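You operate a simulated robot arm through the tools that you are given. There is no shell and no other tool. Be economical: measure what you need, move in short steps, check, and stop when the job is done.

Carry out the task below with a simulated robot arm. There is one attempt and no reset: what you move stays moved.

JOB
Wind the black torque wrench back to 5, book it in and pin the cart shut.
Fine: wrench stays on its rest; black marker to IN; top drawer shut, then the lock pin from the pin holder down in its lug.
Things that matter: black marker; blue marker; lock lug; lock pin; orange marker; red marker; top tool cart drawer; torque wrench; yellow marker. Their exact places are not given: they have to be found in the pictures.

Only the result counts: the job must be done as asked and must still hold three seconds after the hand-in. Knocking over, shifting, dropping, spilling or breaking anything else fails it.

ROBOT AND FRAMES
A 6-joint arm with a two-finger parallel gripper on a trunk, on a base that drives. Base frame: it is fixed to the floor where the robot stands at the start and does not move with it; the origin is under the middle of the robot, x ahead of it, y to its left, z up. Readings come in m, degrees, newtons and seconds.
With the tool pointing down near the work surface it reaches from about 0.14 to 0.82 m from the robot's upright axis, wherever it stands. Its first joint turns from -166.0 to 166.0 degrees. Places, roughly: black marker [0.5, -0.3, 0.7]; blue marker [0.6, -0.4, 0.8]; lock lug [-0.2, 0.9, 0.9]; orange marker [0.6, -0.4, 0.7]; red marker [0.6, -0.4, 0.8]; top tool cart drawer [-0.4, 1.1, 0.8]; yellow marker [0.5, -0.3, 0.6]. Payload 3.91 kg.
Tool frame: the origin (TCP) lies between the finger pads and is the grasp point; the fingertips stand 0.03 m ahead of it; z points along the fingers, y is the line along which they close. The gripper opens to 0.11 m. The fingers are 0.02 m wide and 0.01 m thick; the gripper's body (0.048 by 0.112 m) begins 0.055 m behind the TCP.
Orientation is that of the tool frame in the base frame, as a unit quaternion [w, x, y, z]. With the fingers straight down and closing along the base's y, the tool's x points along the base's -x, its y along +y and its z along -z.

CONTROLS
- The arm moves only by the tool move_arm. Its argument "moves" is a list of rows, each an object (a shift or turn left out is 0, a gripper value left out holds the last) with "fingers": the opening, from 0 (shut) to 1 (fully open); "delta_pos": the shift along the base's x, y, z in m, a list of three; "dr": the turn, a rotation vector about the base's x, y, z in rad, a list of three. In form: [{"fingers": fingers, "delta_pos": [tx, ty, tz], "dr": [wx, wy, wz]}, ...]. A call has 1 to 12 rows; each row shifts and turns the commanded pose from where the row before left it. Rows are played at 5 a second. More than 0.05 m and 8.6 degrees between two rows, or a gripper value outside its range, and nothing of the call is played. Where a pose cannot be reached the arm comes as near as it can. A force on the tool above 90 N (or 10 N above the force at the start of the call, whichever is more), or a blocked arm, ends the call early, and 0.2 s more pass. The fingers move at their own pace (about 0.108 m/s each) and stop on an object; they squeeze with about 22 N. The grip force told is the motor's: it shows also when the fingers shut on nothing. Time passes only in rows, and 0.2 s behind the last, so rows that do not move let the fingers close. It gives the time, the measured TCP pose, the force on the tool (base axes), the opening and the grip force at its end, in the units of the frame above (readings bear some noise), with the torque about the TCP (base axes, N m) and any sound that the robot's microphone picked up, and new pictures: "pictures" is both (left out), scene, wrist or none.
- Cameras (640 x 400 px; columns grow to the right, rows downward): "scene" is now at [-0.108, 0.0609, 1.4617]; the picture's right is [0.68, -0.74, 0.00], its down [-0.43, -0.39, -0.81] and it looks along [0.60, 0.55, -0.58] (base axes); focal length 214 px, centre (320, 200). "wrist" rides on the gripper at [0.077, 0.007, -0.114] in the tool frame; the picture's right is [-0.09, 1.00, 0.00], its down [-0.80, -0.07, -0.59] and it looks along [-0.59, -0.05, 0.80] (tool axes); focal length 270 px, centre (320, 200).
- move_column(by): slides the trunk up (or, below 0, down) by that many m; the arm and the scene camera ride with it, the base frame stays. It gives what a move gives, with no picture.
- base_move(legs): drives the robot by 1 to 6 legs, each [ahead, left, turn to the left] in m, m and degrees, along the robot's own axes; the way and the turn of a leg run together, so that a leg with both is an arc; at most 1.5 m and 180 degrees a leg. The arm and the cameras ride along, it lands a little off, and it stops where it bumps. It gives what a move gives, and a new picture of the scene camera.
- aim_head(pan, tilt): turns the head with the scene camera to pan (to the left, within 86 degrees either way) and tilt (down, from -29 to 69), counted from straight ahead of the robot. It gives what a move gives, and a new picture of the scene camera.
- point_at(camera, pixels): there is no depth. For up to 12 entries [column, row, z] of the newest picture of that camera ("zoom" is the newest enlarged one), the place [x, y] in the base frame at which the ray of that pixel passes the height z, good to about 0.002 m. The clock stands still meanwhile.
- zoom(camera, box): a new picture of the part [left, top, right, bottom] of that camera's present view, enlarged. The clock stands still meanwhile.
- finish_job(): hands the job in; it is judged then, once.

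Keep the steps short. Do not move on a guess: measure, check each grasp and each placing, and mend mistakes. In all there are 80 turns and 260 pictures (those below and enlarged ones count). Leave the gripper open and the arm clear of the work at the hand-in unless told otherwise, and finish with a single line.

The tools are called after "Call:" as a command line: name --argument value ..., lists and objects as JSON in quotes. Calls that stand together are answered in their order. move_arm: Moves the arm, as the interface text tells. Its arguments: {"type":"object","properties":{"moves":{"type":"array","items":{"type":"object","properties":{"fingers":{"type":"number"},"delta_pos":{"type":"array","items":{"type":"number"}},"dr":{"type":"array","items":{"type":"number"}}}}},"pictures":{"type":"string","enum":["both","scene","wrist","none"]}},"required":["moves"]} The other tools are called the same way: move_column (by) slides the trunk up or down; base_move (legs) drives the base; aim_head (pan, tilt) turns the head that bears the scene camera; point_at (camera, pixels) gives the place at which the rays of pixels pass given heights; zoom (camera, box) takes an enlarged picture of a part of a camera's view; finish_job () hands the job in.

At the start:

```text
time: 0.0
ee_pos: [0.0472, 0.4274, 1.2827]
tcp_rot: [0.0, -0.001, 1.0, -0.001]
contact_force: [-0.4, -0.2, -0.3]
wrist_torque: [0.0, 0.03, 0.01]
width: 0.1102
finger_force: 0.1
trunk travel left (down, up): [-0.4, 0.14]
robot x, y, heading: [-0.0006, -0.0002, 0.1]
head pan, tilt: [42.6, 35.7]
```

scene: 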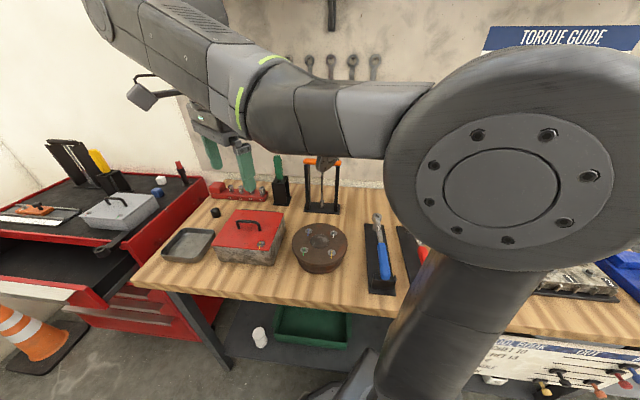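
wrist: 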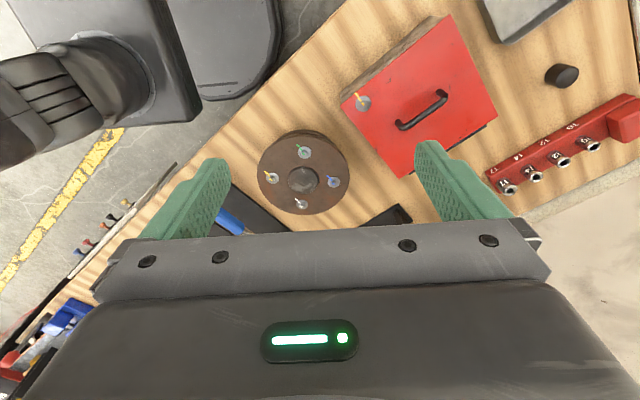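

I see the bench ahead, the cart with an open drawer on the left, and the marker board at the lower right. I'll look around with the head first.

Call:
aim_head --pan -25 --tilt 45

Call:
aim_head --pan 10 --tilt 40

Call:
aim_head --pan 86 --tilt 35

```text
time: 1.4
ee_pos: [0.046, 0.4276, 1.2842]
tcp_rot: [0.0, 0.0, 1.0, 0.0]
contact_force: [0.1, 0.3, 0.1]
wrist_torque: [0.03, 0.02, -0.01]
width: 0.11
finger_force: 0.0
trunk travel left (down, up): [-0.4, 0.14]
robot x, y, heading: [0.0017, 0.0028, -0.3]
head pan, tilt: [-25.0, 45.0]
```

scene: 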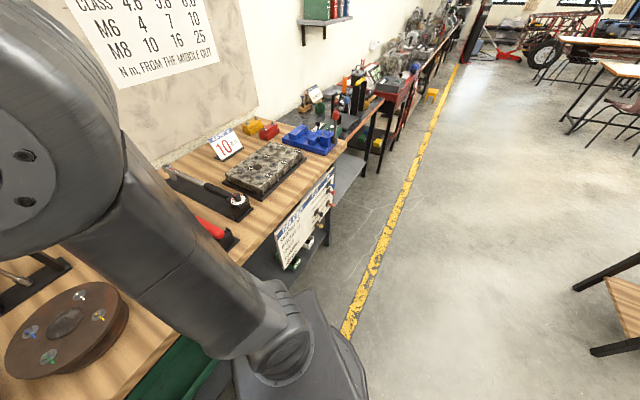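

```text
time: 2.4
ee_pos: [0.0473, 0.4268, 1.2835]
tcp_rot: [-0.001, 0.0, 1.0, 0.0]
contact_force: [0.5, 0.0, -1.1]
wrist_torque: [0.01, -0.01, 0.04]
width: 0.1102
finger_force: 0.0
trunk travel left (down, up): [-0.4, 0.14]
robot x, y, heading: [0.003, 0.0027, -0.2]
head pan, tilt: [10.0, 40.0]
```

scene: 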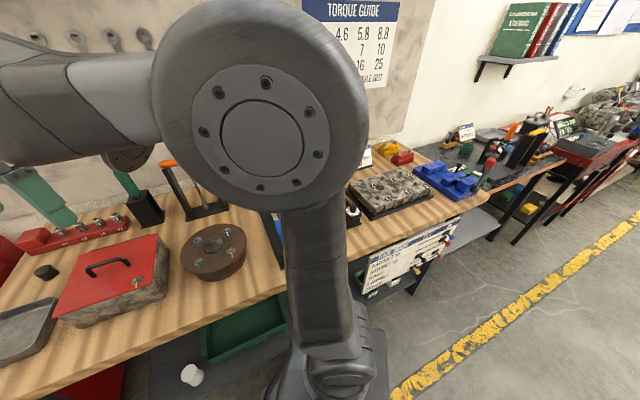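

```text
time: 3.9
ee_pos: [0.0466, 0.427, 1.2832]
tcp_rot: [0.0, -0.002, 1.0, 0.0]
contact_force: [-0.4, 1.0, 0.5]
wrist_torque: [-0.01, 0.0, 0.01]
width: 0.1098
finger_force: 0.0
trunk travel left (down, up): [-0.4, 0.14]
robot x, y, heading: [0.0006, 0.0015, -0.0]
head pan, tilt: [85.9, 35.0]
```

scene: 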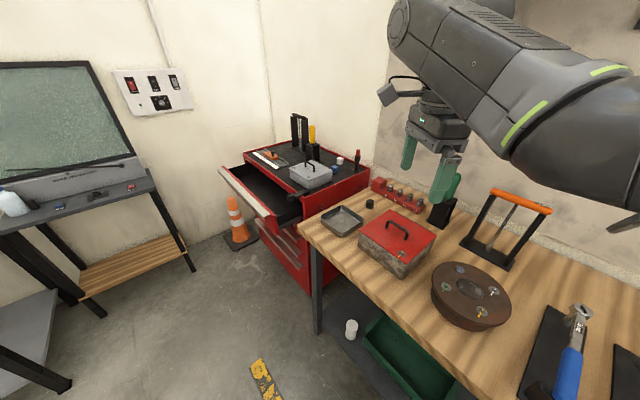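

I'm zooming on the cart, then on the wrench area.

Call:
zoom --camera "scene" --box '[210, 100, 390, 240]'

Call:
aim_head --pan -25 --tilt 45

Call:
zoom --camera "scene" --box '[140, 110, 350, 280]'

Call:
zoom --camera "scene" --box '[265, 160, 345, 280]'

```text
2.86 times, centred on (300, 170) of scene
```

zoom: 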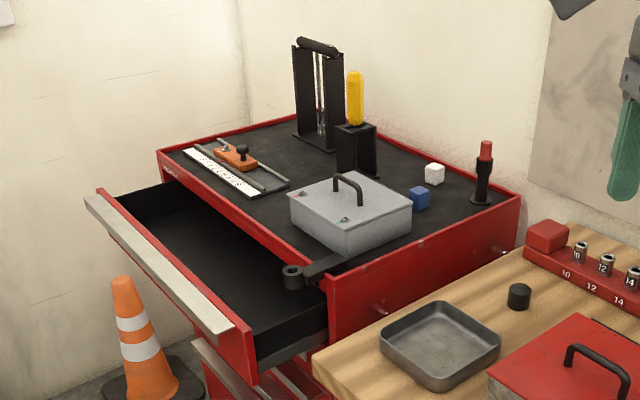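

```text
time: 5.8
ee_pos: [0.0473, 0.4271, 1.2834]
tcp_rot: [0.0, -0.001, 1.0, 0.0]
contact_force: [-1.2, 0.1, -0.1]
wrist_torque: [0.0, -0.01, -0.02]
width: 0.11
finger_force: 0.0
trunk travel left (down, up): [-0.4, 0.14]
robot x, y, heading: [-0.0006, 0.0004, -0.2]
head pan, tilt: [-25.0, 45.0]
```

scene: 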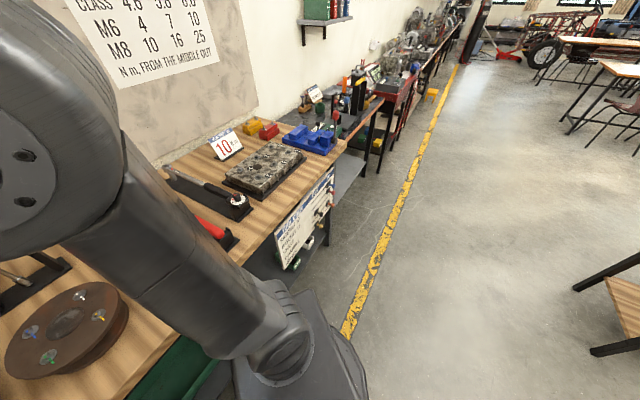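

```text
2.35 times, centred on (245, 195) of scene
```

zoom: 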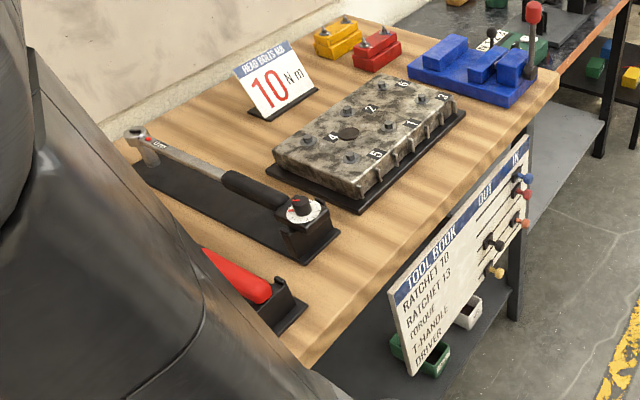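

```text
3.33 times, centred on (305, 220) of scene
```

zoom: 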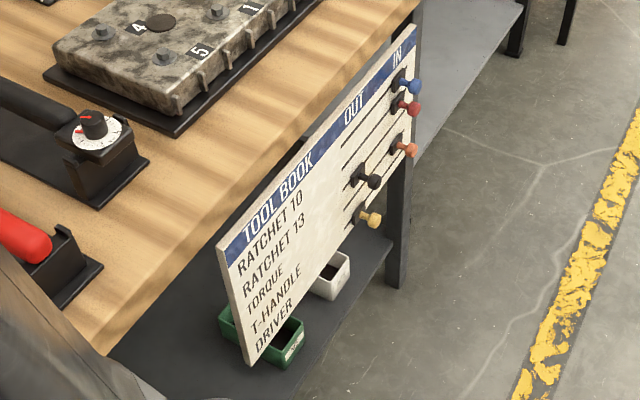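

Now I get rough geometry: board edge, markers, dial (newest zoom) at trial heights.

Call:
point_at --camera "zoom" --pixels '[[217, 245, 0.82], [415, 25, 0.82], [245, 365, 0.6], [376, 182, 0.7], [375, 220, 0.65], [411, 150, 0.7], [413, 108, 0.75], [414, 86, 0.78], [94, 122, 0.9], [102, 355, 0.85], [340, 50, 0.85]]'

Call:
zoom --camera "scene" --box '[215, 180, 255, 220]'

Call:
zoom --camera "scene" --box '[305, 165, 345, 235]'

```text
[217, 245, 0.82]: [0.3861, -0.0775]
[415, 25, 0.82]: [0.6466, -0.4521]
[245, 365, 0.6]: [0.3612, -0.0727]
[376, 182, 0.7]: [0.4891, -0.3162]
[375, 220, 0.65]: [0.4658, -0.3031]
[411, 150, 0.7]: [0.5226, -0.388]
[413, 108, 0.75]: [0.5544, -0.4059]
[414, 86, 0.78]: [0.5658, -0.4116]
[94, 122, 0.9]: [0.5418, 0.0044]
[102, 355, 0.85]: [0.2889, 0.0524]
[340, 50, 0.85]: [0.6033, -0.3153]
```

```text
10.00 times, centred on (235, 200) of scene
```

zoom: 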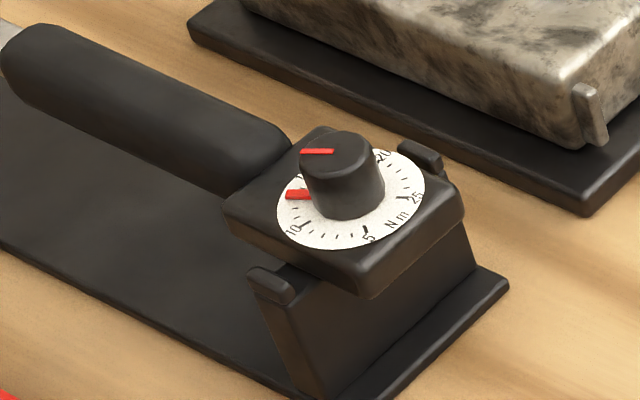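

```text
5.71 times, centred on (325, 200) of scene
```

zoom: 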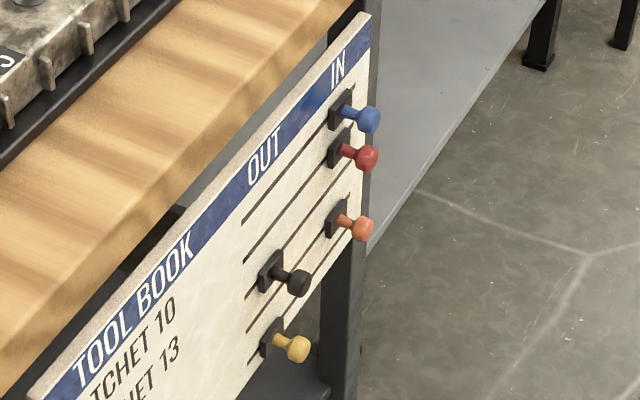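

The dial shows 5 at the bottom and 10 at lower left, with a red pointer past 10. The board runs along about (0.57,-0.82), and the black marker is in row 3 at OUT. I'm moving the arm high across so the wrist camera looks at the dial.

Call:
move_arm --moves '[{"delta_pos": [0.029, -0.035, -0.005]}, {"delta_pos": [0.029, -0.035, -0.005]}, {"delta_pos": [0.029, -0.035, -0.005]}, {"delta_pos": [0.029, -0.035, -0.005]}, {"delta_pos": [0.029, -0.035, -0.005]}, {"delta_pos": [0.029, -0.035, -0.005]}, {"delta_pos": [0.029, -0.035, -0.015]}, {"delta_pos": [0.029, -0.035, -0.015]}, {"delta_pos": [0.029, -0.035, -0.02]}, {"delta_pos": [0.029, -0.035, -0.02]}, {"delta_pos": [0.029, -0.035, -0.02]}, {"delta_pos": [0.021, -0.035, -0.02]}]'

```text
time: 8.4
ee_pos: [0.3866, 0.0073, 1.1421]
tcp_rot: [-0.001, -0.001, 1.0, 0.0]
contact_force: [0.0, -0.3, 0.4]
wrist_torque: [-0.02, 0.02, 0.02]
width: 0.1101
finger_force: 0.0
trunk travel left (down, up): [-0.4, 0.14]
robot x, y, heading: [-0.0048, -0.0036, 0.1]
head pan, tilt: [-25.0, 45.0]
```

scene: 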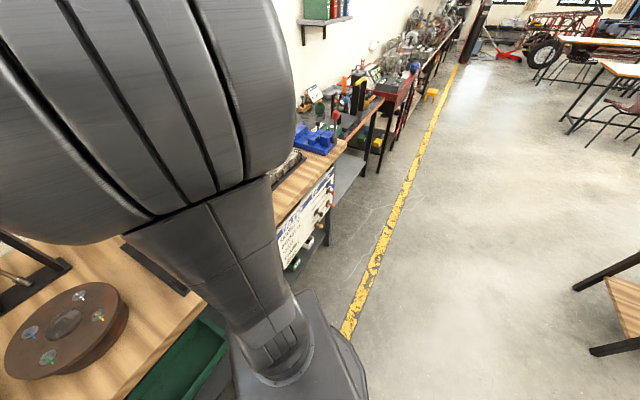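
wrist: 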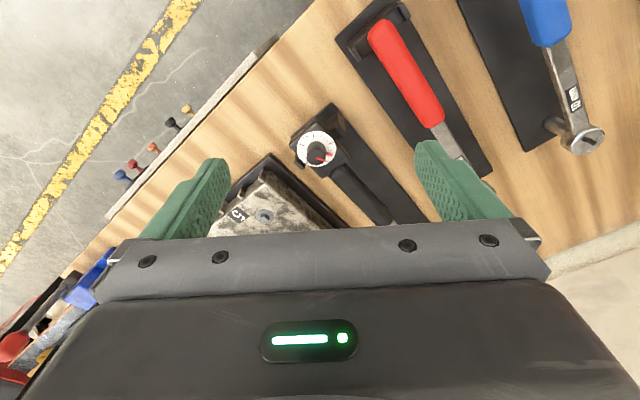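

The dial is at (316,150) in the wrist view. Zooming there and on the markers.

Call:
zoom --camera "wrist" --box '[280, 120, 350, 180]'

Call:
point_at --camera "wrist" --pixels '[[318, 153, 0.9], [318, 153, 0.92], [173, 124, 0.7], [153, 147, 0.68], [187, 109, 0.65], [133, 164, 0.73], [120, 174, 0.77], [106, 218, 0.8], [278, 37, 0.8]]'

```text
6.67 times, centred on (315, 150) of wrist
```

zoom: 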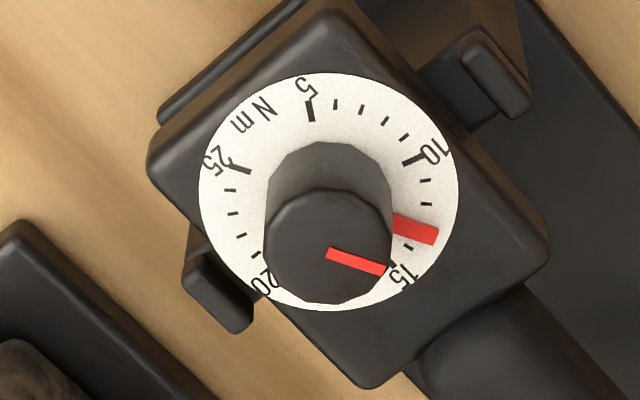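

```text
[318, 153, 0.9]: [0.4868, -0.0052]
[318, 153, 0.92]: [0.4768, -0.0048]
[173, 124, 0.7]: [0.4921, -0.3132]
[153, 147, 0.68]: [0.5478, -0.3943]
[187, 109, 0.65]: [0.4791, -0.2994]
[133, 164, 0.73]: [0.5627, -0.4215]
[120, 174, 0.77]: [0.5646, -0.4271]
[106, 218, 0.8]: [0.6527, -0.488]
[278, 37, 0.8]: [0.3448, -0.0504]
```

The pointer covers 13; 5 lies +115.2° counter-clockwise from above (14.4° per N m). I'm moving over the knob to triangulate its position.

Call:
move_arm --moves '[{"delta_pos": [0.02, -0.003, -0.02]}, {"delta_pos": [0.02, -0.003, -0.02]}, {"delta_pos": [0.02, -0.003, -0.02]}, {"delta_pos": [0.02, -0.003, -0.02]}, {}]' --pictures "wrist"

Call:
zoom --camera "wrist" --box '[240, 30, 400, 130]'

```text
time: 9.6
ee_pos: [0.4689, -0.006, 1.0618]
tcp_rot: [0.0, -0.001, 1.0, 0.0]
contact_force: [0.0, 0.1, -0.8]
wrist_torque: [-0.02, 0.04, 0.0]
width: 0.1099
finger_force: 0.1
trunk travel left (down, up): [-0.4, 0.14]
robot x, y, heading: [0.0015, -0.0014, 0.1]
head pan, tilt: [-25.0, 45.0]
```

wrist: 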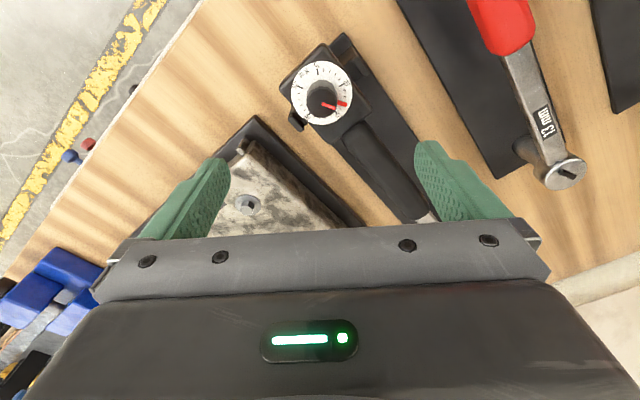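

```text
4.00 times, centred on (320, 80) of wrist
```

zoom: 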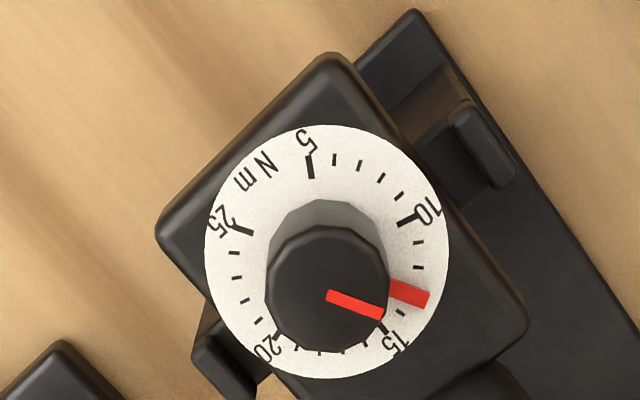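

Triangulation puts the knob top at about (0.447,-0.003,0.985). I'll shift x by -0.022 and go down a little, then compare the knob with the fingertip line (row ~161 for fingertip height).

Call:
move_arm --moves '[{"delta_pos": [-0.022, 0.002, 0]}, {"delta_pos": [0, 0, -0.012]}, {"delta_pos": [0, 0, -0.01]}, {}]' --pictures "wrist"

Call:
zoom --camera "wrist" --box '[200, 60, 440, 210]'

```text
time: 10.6
ee_pos: [0.4463, -0.003, 1.0408]
tcp_rot: [0.0, -0.001, 1.0, 0.0]
contact_force: [-0.6, 0.1, -0.2]
wrist_torque: [0.01, 0.01, 0.0]
width: 0.1099
finger_force: 0.0
trunk travel left (down, up): [-0.4, 0.14]
robot x, y, heading: [-0.0019, -0.0012, -0.1]
head pan, tilt: [-25.0, 45.0]
```

wrist: 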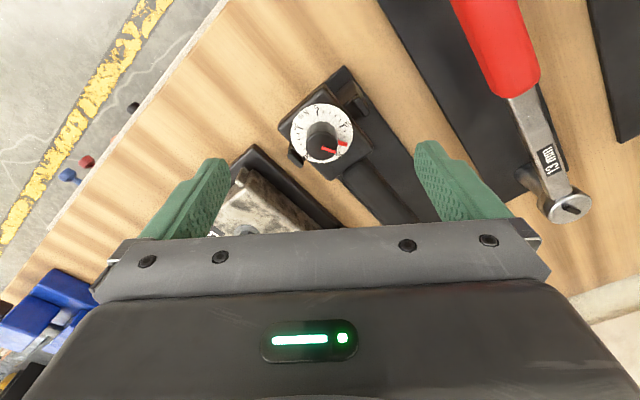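

```text
2.67 times, centred on (320, 135) of wrist
```

zoom: 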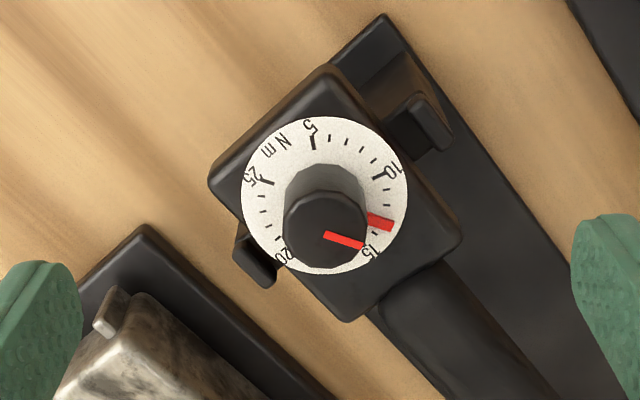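

Knob top about z 0.987, diameter about 20 mm, disc about 0.965. Checking y with point_at.

Call:
point_at --camera "wrist" --pixels '[[321.9, 146.2, 0.987], [322, 133, 0.965]]'

Call:
point_at --camera "zoom" --pixels '[[325, 235, 0.987], [314, 144, 0.965], [378, 178, 0.965], [367, 248, 0.965], [270, 181, 0.965], [281, 243, 0.965], [392, 226, 0.967], [364, 246, 0.987], [325, 234, 0.987]]'

```text
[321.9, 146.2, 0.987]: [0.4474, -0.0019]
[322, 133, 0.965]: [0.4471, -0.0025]
```

```text
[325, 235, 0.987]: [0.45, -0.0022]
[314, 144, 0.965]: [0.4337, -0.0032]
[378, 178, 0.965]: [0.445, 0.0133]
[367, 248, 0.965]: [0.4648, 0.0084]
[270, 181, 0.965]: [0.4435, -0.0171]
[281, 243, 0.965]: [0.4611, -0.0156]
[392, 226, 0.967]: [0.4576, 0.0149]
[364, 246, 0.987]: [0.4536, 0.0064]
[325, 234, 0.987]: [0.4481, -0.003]
```

Pre-rotating -57.6°, narrowing the fingers, centring at (0.449,-0.0025), and going down to TCP z 1.003.

Call:
move_arm --moves '[{"delta_pos": [0.0026, 0.0005, 0], "dr": [0, 0, -0.1436], "fingers": 0.4}, {"dr": [0, 0, -0.1436]}, {"dr": [0, 0, -0.1436]}, {"dr": [0, 0, -0.1436]}, {"dr": [0, 0, -0.1436]}, {"dr": [0, 0, -0.1436]}, {"dr": [0, 0, -0.1436]}, {"delta_pos": [0, 0, -0.015]}, {"delta_pos": [0, 0, -0.012]}, {"delta_pos": [0, 0, -0.01]}, {}]' --pictures "wrist"

Call:
zoom --camera "wrist" --box '[240, 110, 400, 210]'

```text
time: 13.0
ee_pos: [0.4484, -0.0026, 1.0041]
tcp_rot: [0.0, 0.481, 0.877, 0.0]
contact_force: [-0.2, -0.2, 0.0]
wrist_torque: [0.01, 0.04, 0.02]
width: 0.0441
finger_force: 0.1
trunk travel left (down, up): [-0.4, 0.14]
robot x, y, heading: [0.0009, 0.0025, -0.1]
head pan, tilt: [-25.0, 45.0]
```

wrist: 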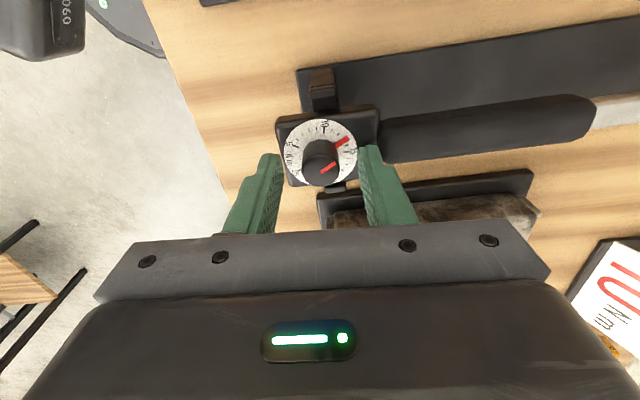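

```text
4.00 times, centred on (320, 160) of wrist
```

zoom: 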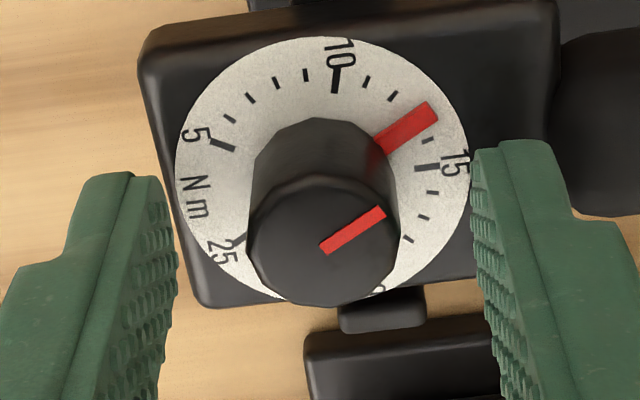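

Well centred. Going down 4 mm more, closing.

Call:
move_arm --moves '[{"delta_pos": [0, 0, -0.004]}, {"fingers": 0}, {}, {}]' --pictures "wrist"

```text
time: 14.0
ee_pos: [0.449, -0.0028, 1.0002]
tcp_rot: [-0.001, 0.481, 0.877, 0.001]
contact_force: [0.5, 0.6, 0.2]
wrist_torque: [0.01, 0.0, 0.03]
width: 0.0212
finger_force: 21.9
trunk travel left (down, up): [-0.4, 0.14]
robot x, y, heading: [0.0008, 0.0, -0.2]
head pan, tilt: [-25.0, 45.0]
```

wrist: 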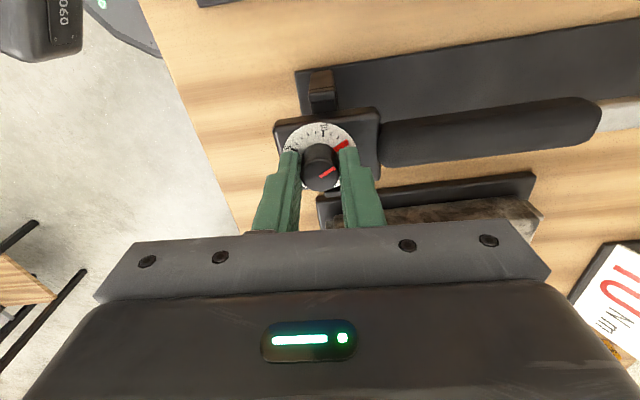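

Gripped (21 mm, 22 N, no side force). Turning +57.6° first.

Call:
move_arm --moves '[{"dr": [0, 0, 0.1436]}, {"dr": [0, 0, 0.1436]}, {"dr": [0, 0, 0.1436]}, {"dr": [0, 0, 0.1436]}, {"dr": [0, 0, 0.1436]}, {"dr": [0, 0, 0.1436]}, {"dr": [0, 0, 0.1436]}, {}]' --pictures "wrist"

Call:
zoom --camera "wrist" --box '[240, 110, 400, 210]'

```text
time: 15.8
ee_pos: [0.4463, -0.0039, 1.0028]
tcp_rot: [-0.001, -0.002, 1.0, 0.0]
contact_force: [0.2, -0.7, -0.4]
wrist_torque: [-0.02, 0.08, 0.01]
width: 0.0212
finger_force: 21.8
trunk travel left (down, up): [-0.4, 0.14]
robot x, y, heading: [0.0003, 0.0025, 0.1]
head pan, tilt: [-25.0, 45.0]
```

wrist: 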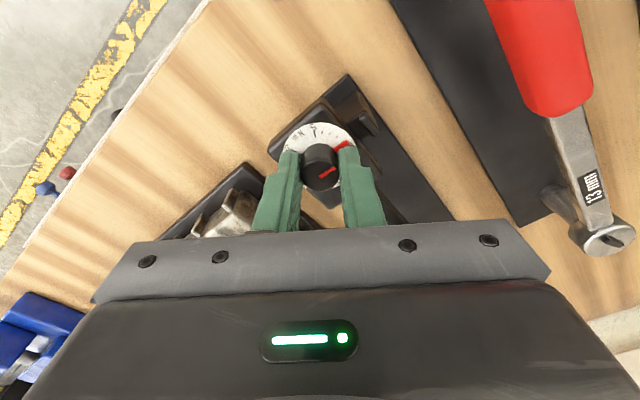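

```text
4.00 times, centred on (320, 160) of wrist
```

zoom: 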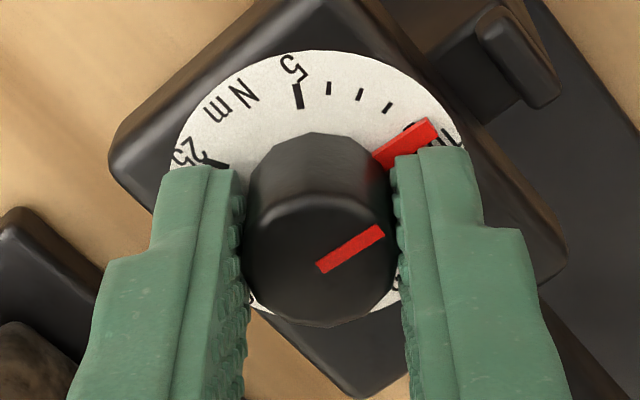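

Pointer now covers 9: 1:1 as computed. Continuing another +57.6°.

Call:
move_arm --moves '[{"dr": [0, 0, 0.1436]}, {"dr": [0, 0, 0.1436]}, {"dr": [0, 0, 0.1436]}, {"dr": [0, 0, 0.1436]}, {"dr": [0, 0, 0.1436]}, {"dr": [0, 0, 0.1436]}, {"dr": [0, 0, 0.1436]}, {}]' --pictures "wrist"

Call:
zoom --camera "wrist" --box '[240, 110, 400, 210]'

```text
time: 17.6
ee_pos: [0.447, -0.0051, 1.0015]
tcp_rot: [0.0, -0.483, 0.876, 0.001]
contact_force: [0.8, -0.7, 0.1]
wrist_torque: [0.16, -0.11, -0.05]
width: 0.0213
finger_force: 21.6
trunk travel left (down, up): [-0.4, 0.14]
robot x, y, heading: [-0.0018, 0.0024, 0.1]
head pan, tilt: [-25.0, 45.0]
```

wrist: 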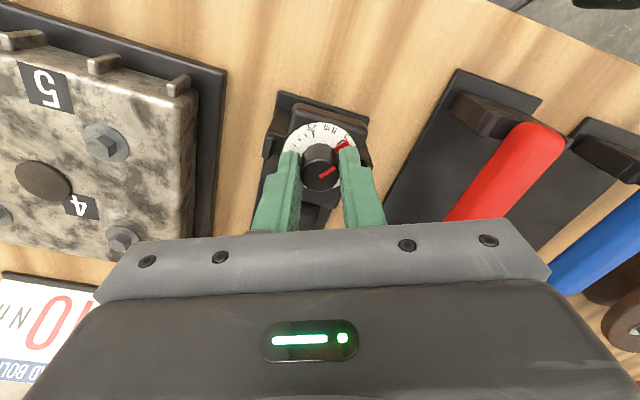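

```text
4.00 times, centred on (320, 160) of wrist
```

zoom: 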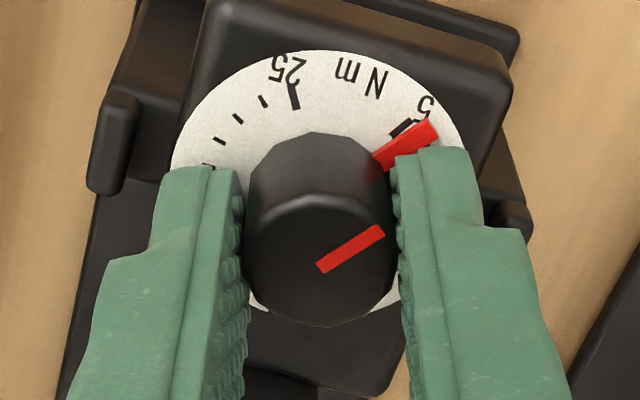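

The 5 tick peeks out just ahead of the pointer, so a few degrees may remain. I'll open and rise to measure.

Call:
move_arm --moves '[{"fingers": 0.4}, {}, {"delta_pos": [0, 0, 0.015]}, {"delta_pos": [0, 0, 0.015]}, {}]' --pictures "wrist"

Call:
zoom --camera "wrist" --box '[270, 90, 370, 160]'

```text
time: 18.8
ee_pos: [0.4476, -0.0027, 1.0303]
tcp_rot: [0.0, -0.482, 0.876, 0.0]
contact_force: [-1.9, 0.3, -0.1]
wrist_torque: [0.01, -0.02, 0.02]
width: 0.0437
finger_force: 0.0
trunk travel left (down, up): [-0.4, 0.14]
robot x, y, heading: [0.0018, -0.002, 0.1]
head pan, tilt: [-25.0, 45.0]
```

wrist: 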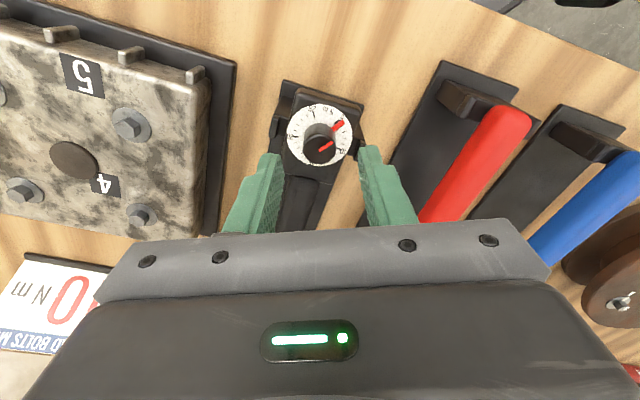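

```text
5.71 times, centred on (320, 125) of wrist
```

zoom: 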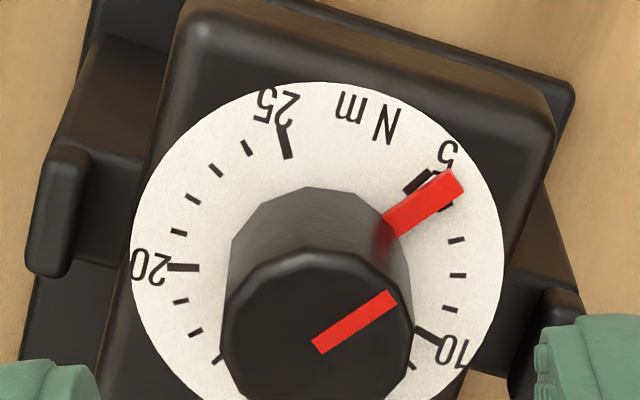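

Call:
point_at --camera "zoom" --pixels '[[412, 189, 0.965], [430, 173, 0.965], [285, 133, 0.965], [290, 157, 0.965], [170, 267, 0.965], [198, 267, 0.965], [439, 340, 0.965], [417, 330, 0.965], [392, 224, 0.968], [459, 180, 0.968], [316, 347, 0.987], [392, 298, 0.987]]'

```text
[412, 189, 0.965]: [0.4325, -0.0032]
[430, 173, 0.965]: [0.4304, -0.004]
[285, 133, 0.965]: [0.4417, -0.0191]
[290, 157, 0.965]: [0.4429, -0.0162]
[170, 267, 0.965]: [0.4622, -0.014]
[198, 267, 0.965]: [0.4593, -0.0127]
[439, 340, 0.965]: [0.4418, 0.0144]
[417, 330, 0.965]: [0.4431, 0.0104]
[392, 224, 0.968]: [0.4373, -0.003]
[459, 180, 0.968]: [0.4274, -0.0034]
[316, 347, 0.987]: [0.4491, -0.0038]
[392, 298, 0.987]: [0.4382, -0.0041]
```

Pointer appears displaced by height parallax. I'll return to the nominal yaw, where the camera looks along the 5 direction, and view again.

Call:
move_arm --moves '[{"dr": [0, 0, -0.1436]}, {"dr": [0, 0, -0.1436]}, {"dr": [0, 0, -0.1436]}, {"dr": [0, 0, -0.1436]}, {"dr": [0, 0, -0.1436]}, {"dr": [0, 0, -0.1436]}, {"dr": [0, 0, -0.1436]}, {}]' --pictures "wrist"

Call:
zoom --camera "wrist" --box '[270, 90, 370, 160]'

```text
time: 20.6
ee_pos: [0.4491, -0.0028, 1.0311]
tcp_rot: [0.0, 0.0, 1.0, 0.0]
contact_force: [-0.3, 0.1, -0.4]
wrist_torque: [-0.01, 0.0, 0.0]
width: 0.044
finger_force: 0.1
trunk travel left (down, up): [-0.4, 0.14]
robot x, y, heading: [0.0023, -0.0023, -0.2]
head pan, tilt: [-25.0, 45.0]
```

wrist: 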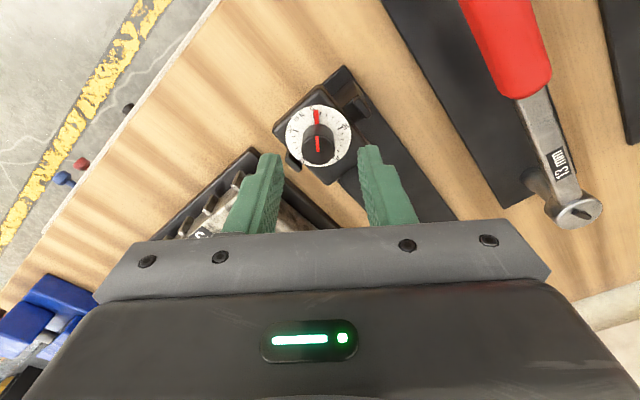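

```text
5.71 times, centred on (320, 125) of wrist
```

zoom: 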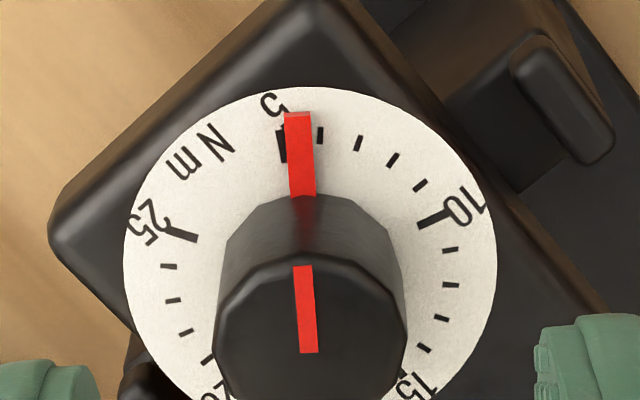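

Here the pointer sits ~13 px right of the 5 tick, with 36 px per N m, so about 5° remains. I'm re-gripping and turning +5.2°.

Call:
move_arm --moves '[{"delta_pos": [0, 0, -0.016]}, {"delta_pos": [0, 0, -0.015]}, {"fingers": 0}, {}, {}, {"dr": [0, 0, 0.046]}, {"dr": [0, 0, 0.046]}, {}, {"fingers": 0.4}, {}, {"delta_pos": [0, 0, 0.016]}, {"delta_pos": [0, 0, 0.015]}]' --pictures "wrist"

Call:
zoom --camera "wrist" --box '[270, 90, 370, 160]'

```text
time: 23.2
ee_pos: [0.448, -0.0031, 1.0308]
tcp_rot: [0.001, -0.047, 0.999, 0.0]
contact_force: [0.2, -1.0, 0.8]
wrist_torque: [0.0, 0.01, 0.04]
width: 0.0441
finger_force: 0.0
trunk travel left (down, up): [-0.4, 0.14]
robot x, y, heading: [-0.0007, 0.0014, 0.0]
head pan, tilt: [-25.0, 45.0]
```

wrist: 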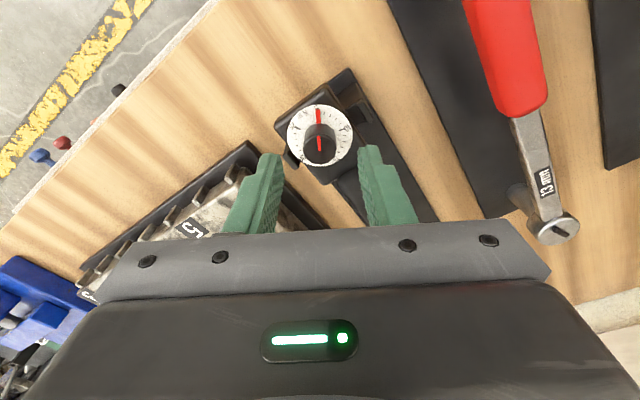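

```text
5.71 times, centred on (320, 125) of wrist
```

zoom: 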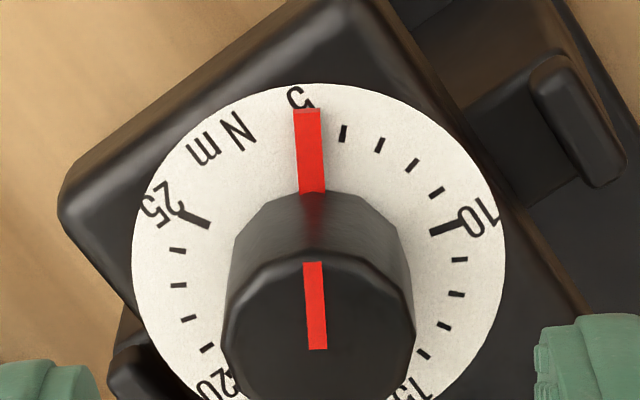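

The pointer now fully covers the 5 tick (tick 6 is exactly one spacing away). Dial done. Raising the arm and checking floor obstacles to the right.

Call:
move_arm --moves '[{"delta_pos": [0, 0, 0.04]}, {"delta_pos": [0, 0, 0.04]}, {"delta_pos": [-0.02, 0, 0.04]}, {"delta_pos": [-0.03, 0, 0.03], "fingers": 1}]' --pictures "scene"

Call:
aim_head --pan -70 --tilt 45

Call:
point_at --camera "scene" --pixels '[[300, 200, 0.0], [300, 300, 0.0], [200, 300, 0], [400, 300, 0]]'

```text
time: 24.2
ee_pos: [0.3947, -0.0044, 1.1811]
tcp_rot: [0.001, -0.048, 0.999, -0.001]
contact_force: [-0.3, 0.6, 1.3]
wrist_torque: [0.04, 0.02, 0.0]
width: 0.1098
finger_force: 0.1
trunk travel left (down, up): [-0.4, 0.14]
robot x, y, heading: [-0.0003, -0.0008, -0.1]
head pan, tilt: [-25.0, 45.0]
```

scene: 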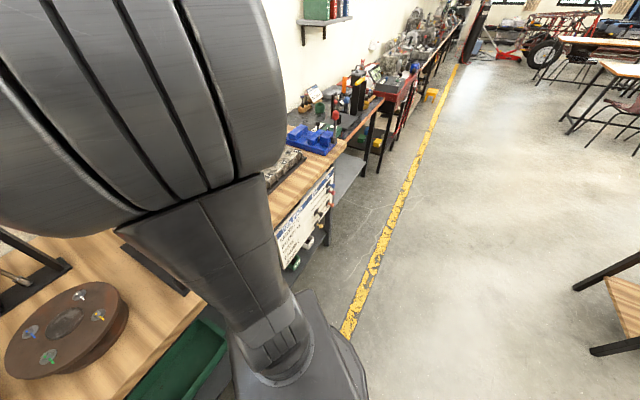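

```text
time: 25.3
ee_pos: [0.3959, -0.0038, 1.1796]
tcp_rot: [0.0, -0.048, 0.999, 0.0]
contact_force: [0.5, 0.4, 0.2]
wrist_torque: [0.02, 0.01, 0.01]
width: 0.11
finger_force: 0.2
trunk travel left (down, up): [-0.4, 0.14]
robot x, y, heading: [-0.0027, -0.0008, -0.2]
head pan, tilt: [-70.0, 45.0]
```

scene: 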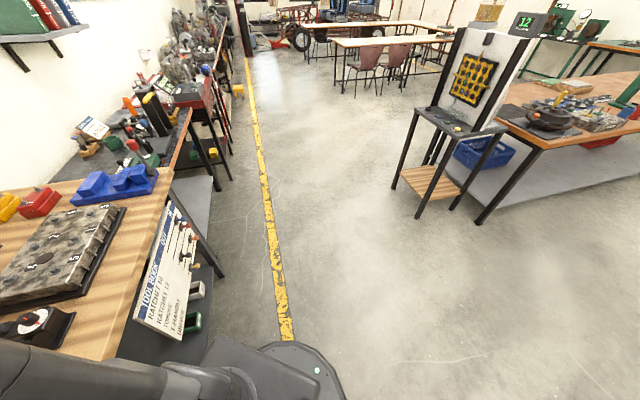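

```text
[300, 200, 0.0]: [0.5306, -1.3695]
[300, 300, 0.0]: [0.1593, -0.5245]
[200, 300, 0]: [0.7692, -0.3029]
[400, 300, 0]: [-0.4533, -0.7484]
```

The floor is clear. Zooming on the board from here.

Call:
zoom --camera "scene" --box '[120, 190, 240, 350]'

Call:
base_move --legs '[[0, -0.6, 0], [-0.05, -0.1, 35]]'

Call:
aim_head --pan -20 --tilt 45

```text
2.50 times, centred on (180, 270) of scene
```

zoom: 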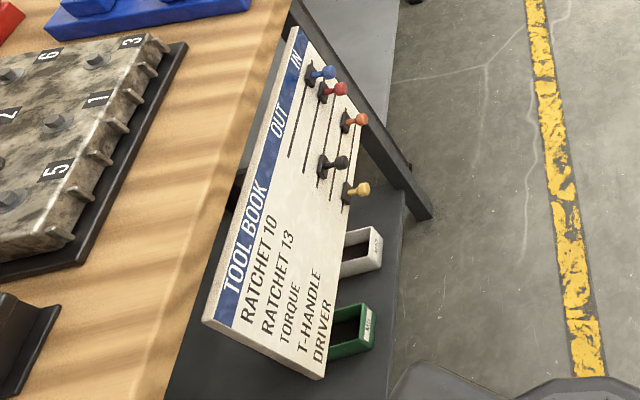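

```text
time: 30.4
ee_pos: [0.3097, -0.4741, 1.1803]
tcp_rot: [0.0, -0.356, 0.934, 0.0]
contact_force: [-0.2, 0.2, 1.0]
wrist_torque: [0.02, 0.02, -0.04]
width: 0.1099
finger_force: 0.1
trunk travel left (down, up): [-0.4, 0.14]
robot x, y, heading: [-0.0116, -0.7079, 36.4]
head pan, tilt: [-70.0, 45.0]
```

scene: 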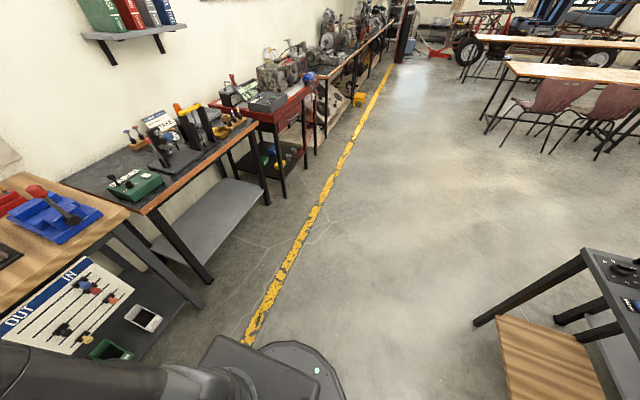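

```text
time: 31.5
ee_pos: [0.3092, -0.4727, 1.1808]
tcp_rot: [0.0, -0.356, 0.935, 0.0]
contact_force: [-0.1, 0.2, 0.0]
wrist_torque: [0.0, 0.01, 0.02]
width: 0.11
finger_force: 0.2
trunk travel left (down, up): [-0.4, 0.14]
robot x, y, heading: [-0.0151, -0.7013, 36.2]
head pan, tilt: [-20.0, 45.0]
```

scene: 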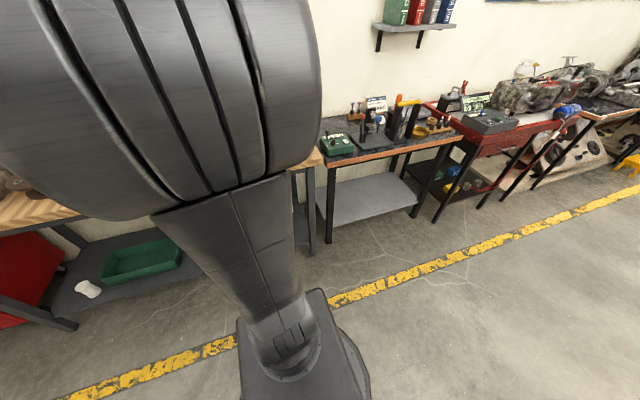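

The arm blocks the head view here, so I'll check with the wrist camera.

Call:
zoom --camera "wrist" --box '[0, 0, 640, 400]'

```text
1.00 times, centred on (320, 200) of wrist (not enlarged: the box is as wide or as high as the picture)
```

zoom: 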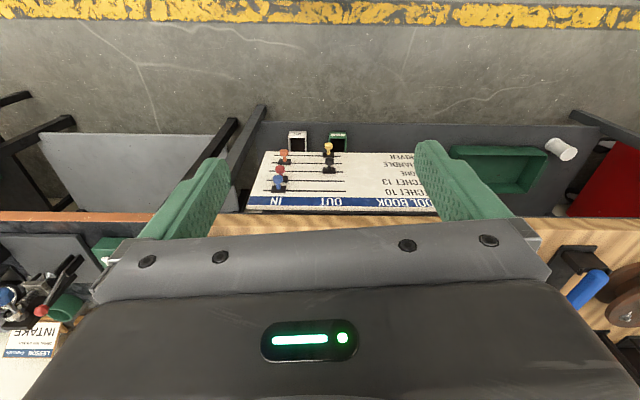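

Call:
zoom --camera "wrist" --box '[230, 120, 450, 220]'

Call:
point_at --camera "wrist" --pixels '[[246, 208, 0.84], [438, 211, 0.84], [271, 152, 0.65], [412, 153, 0.65], [330, 167, 0.7], [280, 167, 0.75], [277, 182, 0.78], [284, 155, 0.7], [328, 149, 0.65]]'

```text
2.91 times, centred on (340, 170) of wrist
```

zoom: 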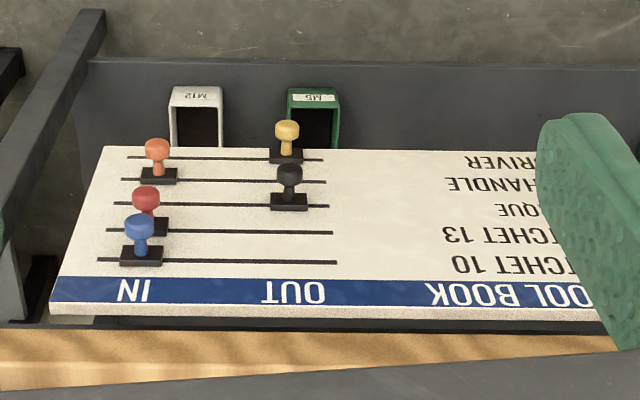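

```text
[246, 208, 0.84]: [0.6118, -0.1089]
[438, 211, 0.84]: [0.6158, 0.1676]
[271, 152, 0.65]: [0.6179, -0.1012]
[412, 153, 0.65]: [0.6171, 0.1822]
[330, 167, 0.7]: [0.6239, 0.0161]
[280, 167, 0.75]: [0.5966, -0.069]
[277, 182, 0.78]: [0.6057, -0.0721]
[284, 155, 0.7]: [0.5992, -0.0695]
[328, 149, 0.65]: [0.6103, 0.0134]
```

Point_at used the old wrist picture's pose, so I'm repeating it on the zoom picture.

Call:
point_at --camera "zoom" --pixels '[[50, 308, 0.85], [610, 315, 0.85], [105, 148, 0.65], [535, 152, 0.65], [290, 172, 0.7], [290, 202, 0.7], [139, 222, 0.8], [146, 196, 0.77], [157, 148, 0.7], [287, 130, 0.65], [0, 355, 0.88], [600, 350, 0.88]]'

```text
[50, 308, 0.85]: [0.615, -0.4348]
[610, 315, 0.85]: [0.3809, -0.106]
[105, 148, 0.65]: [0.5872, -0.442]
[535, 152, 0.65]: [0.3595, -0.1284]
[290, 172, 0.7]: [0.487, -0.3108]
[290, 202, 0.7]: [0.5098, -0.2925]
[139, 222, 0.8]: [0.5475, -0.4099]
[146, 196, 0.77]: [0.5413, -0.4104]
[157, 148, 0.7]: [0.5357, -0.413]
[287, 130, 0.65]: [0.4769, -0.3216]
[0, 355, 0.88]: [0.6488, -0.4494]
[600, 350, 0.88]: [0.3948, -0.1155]
```

Triangulated: black head at about (0.489,-0.313,0.705); the IN column is 0.115 m along (0.58,-0.815); the board is vertical with its normal at heading 35.4°. I'll pitch the tool forward toward the board (70°) while holding high.

Call:
move_arm --moves '[{"delta_pos": [0.013, 0.012, 0], "dr": [0, 0, -0.055]}, {"delta_pos": [0.013, 0.012, 0], "dr": [0, 0, -0.055]}, {"delta_pos": [0.011, 0.01, 0], "dr": [0.0787, -0.1108, 0]}, {"delta_pos": [0.011, 0.01, 0], "dr": [0.0787, -0.1108, 0]}, {"delta_pos": [0.011, 0.01, 0], "dr": [0.0787, -0.1108, 0]}, {"delta_pos": [0.011, 0.01, 0], "dr": [0.0787, -0.1108, 0]}, {"delta_pos": [0.011, 0.01, 0], "dr": [0.0787, -0.1108, 0]}, {"delta_pos": [0.011, 0.01, 0], "dr": [0.0787, -0.1108, 0]}, {"delta_pos": [0.011, 0.01, 0], "dr": [0.0787, -0.1108, 0]}, {"delta_pos": [0.011, 0.01, 0], "dr": [0.0787, -0.1108, 0]}, {"delta_pos": [0.011, 0.01, 0], "dr": [0.0787, -0.1108, 0]}, {}]'

```text
time: 34.1
ee_pos: [0.4277, -0.3551, 1.2077]
tcp_rot: [0.526, -0.242, 0.801, 0.154]
contact_force: [0.0, 0.6, -0.4]
wrist_torque: [0.0, -0.02, 0.03]
width: 0.1098
finger_force: 0.0
out of reach, approached as far as the arm can: row 10, 11
trunk travel left (down, up): [-0.4, 0.14]
robot x, y, heading: [-0.0097, -0.7071, 36.5]
head pan, tilt: [-20.0, 45.0]
```

scene: 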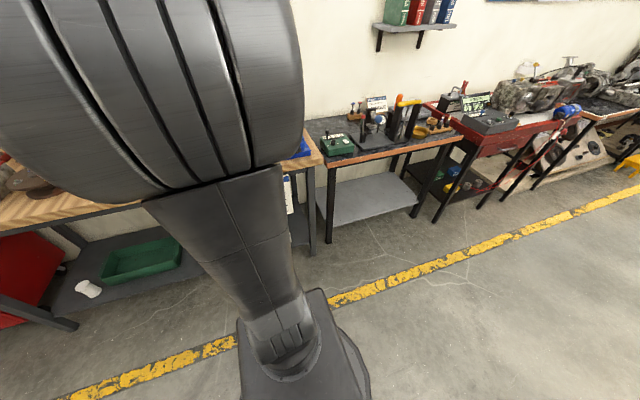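
wrist: 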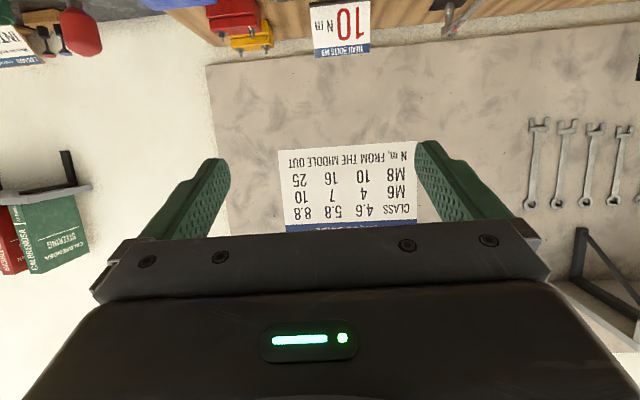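

Nearly there (66.5°). I'll lower the trunk so the same posture comes down to board height.

Call:
move_column --by -0.36

Call:
move_arm --moves '[{"delta_pos": [0.005, 0.005, -0.02]}, {"delta_pos": [0, 0, -0.02]}, {}]'

```text
time: 37.6
ee_pos: [0.427, -0.3563, 0.848]
tcp_rot: [0.526, -0.243, 0.801, 0.154]
contact_force: [-0.1, -0.2, 1.0]
wrist_torque: [0.05, -0.01, 0.0]
width: 0.1097
finger_force: 0.0
trunk travel left (down, up): [-0.04, 0.5]
robot x, y, heading: [-0.0122, -0.7068, 36.4]
head pan, tilt: [-20.0, 45.0]
```

```text
time: 38.4
ee_pos: [0.4282, -0.3429, 0.8214]
tcp_rot: [0.527, -0.243, 0.8, 0.155]
contact_force: [0.4, 0.1, 0.7]
wrist_torque: [-0.01, -0.02, 0.01]
width: 0.1101
finger_force: 0.0
out of reach, approached as far as the arm can: row 2
trunk travel left (down, up): [-0.04, 0.5]
robot x, y, heading: [-0.0088, -0.7025, 36.4]
head pan, tilt: [-20.0, 45.0]
```

scene: 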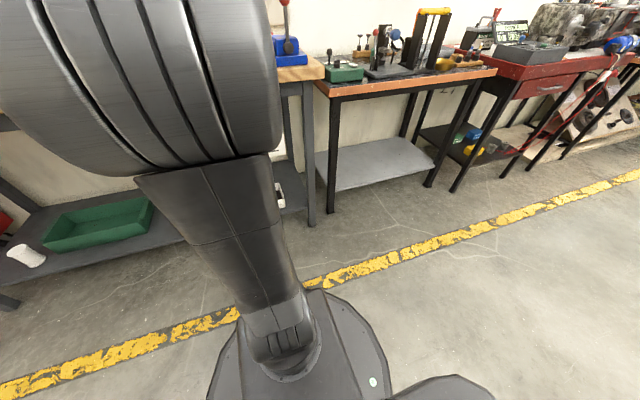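
wrist: 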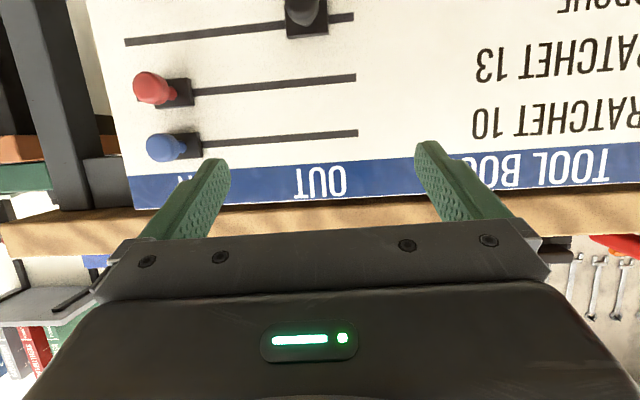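

Board and markers are well in view: black is at the top centre, with blue and red above it in height at IN. The arm is cramped, so I'll back the base up 0.12 m and reach further out.

Call:
base_move --legs '[[-0.12, 0, 0]]'

Call:
move_arm --moves '[{"delta_pos": [0.024, 0.017, -0.02]}, {"delta_pos": [0.024, 0.017, -0.02]}, {"delta_pos": [0.024, 0.017, -0.02]}, {"delta_pos": [0.01, 0.007, -0.02]}, {}]' --pictures "wrist"

```text
time: 39.7
ee_pos: [0.3326, -0.414, 0.8218]
tcp_rot: [0.528, -0.242, 0.799, 0.155]
contact_force: [0.1, -1.4, -0.7]
wrist_torque: [-0.04, 0.0, -0.02]
width: 0.1098
finger_force: 0.1
trunk travel left (down, up): [-0.04, 0.5]
robot x, y, heading: [-0.1106, -0.7724, 36.2]
head pan, tilt: [-20.0, 45.0]
```

scene: 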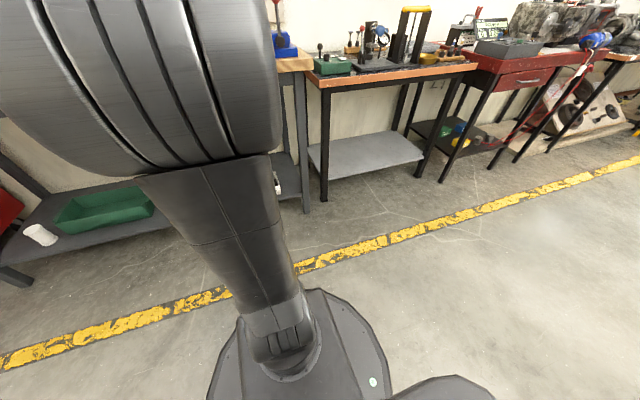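

```text
time: 40.9
ee_pos: [0.405, -0.3443, 0.7404]
tcp_rot: [0.527, -0.24, 0.801, 0.151]
contact_force: [-0.8, 0.0, 0.4]
wrist_torque: [-0.01, 0.04, -0.02]
width: 0.11
finger_force: 0.1
out of reach, approached as far as the arm can: row 2, 4
trunk travel left (down, up): [-0.04, 0.5]
robot x, y, heading: [-0.1084, -0.7761, 36.2]
head pan, tilt: [-20.0, 45.0]
```

wrist: 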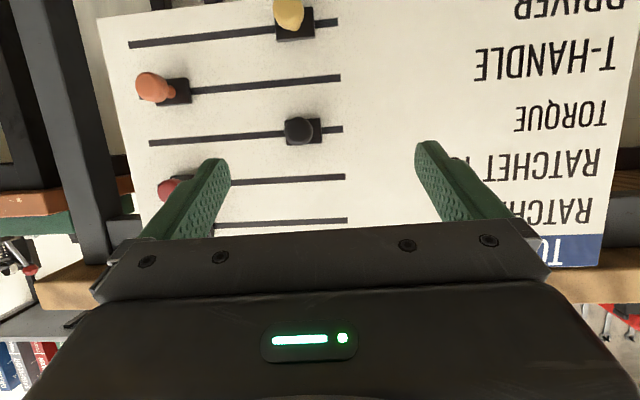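

Now black is at (300,130). Measuring it again from this close view.

Call:
point_at --camera "wrist" --pixels '[[300, 130, 0.71], [300, 130, 0.7], [300, 130, 0.69], [303, 130, 0.7], [152, 88, 0.66], [290, 14, 0.62]]'

Call:
zoom --camera "wrist" --box '[140, 70, 380, 220]'

```text
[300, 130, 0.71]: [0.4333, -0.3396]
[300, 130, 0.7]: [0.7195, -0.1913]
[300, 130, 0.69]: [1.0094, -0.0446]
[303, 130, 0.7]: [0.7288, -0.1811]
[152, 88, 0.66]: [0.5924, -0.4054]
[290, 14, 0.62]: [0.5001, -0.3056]
```

```text
2.67 times, centred on (260, 145) of wrist
```

zoom: 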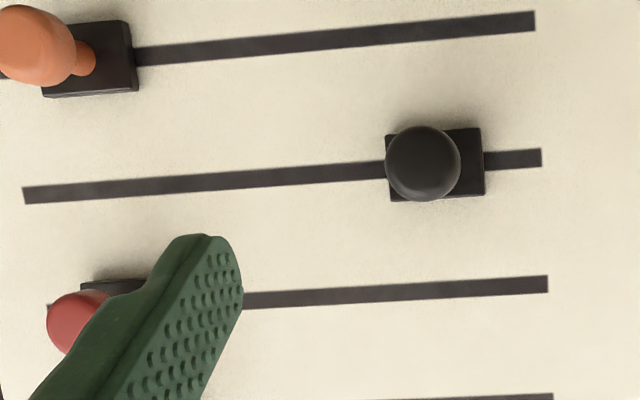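

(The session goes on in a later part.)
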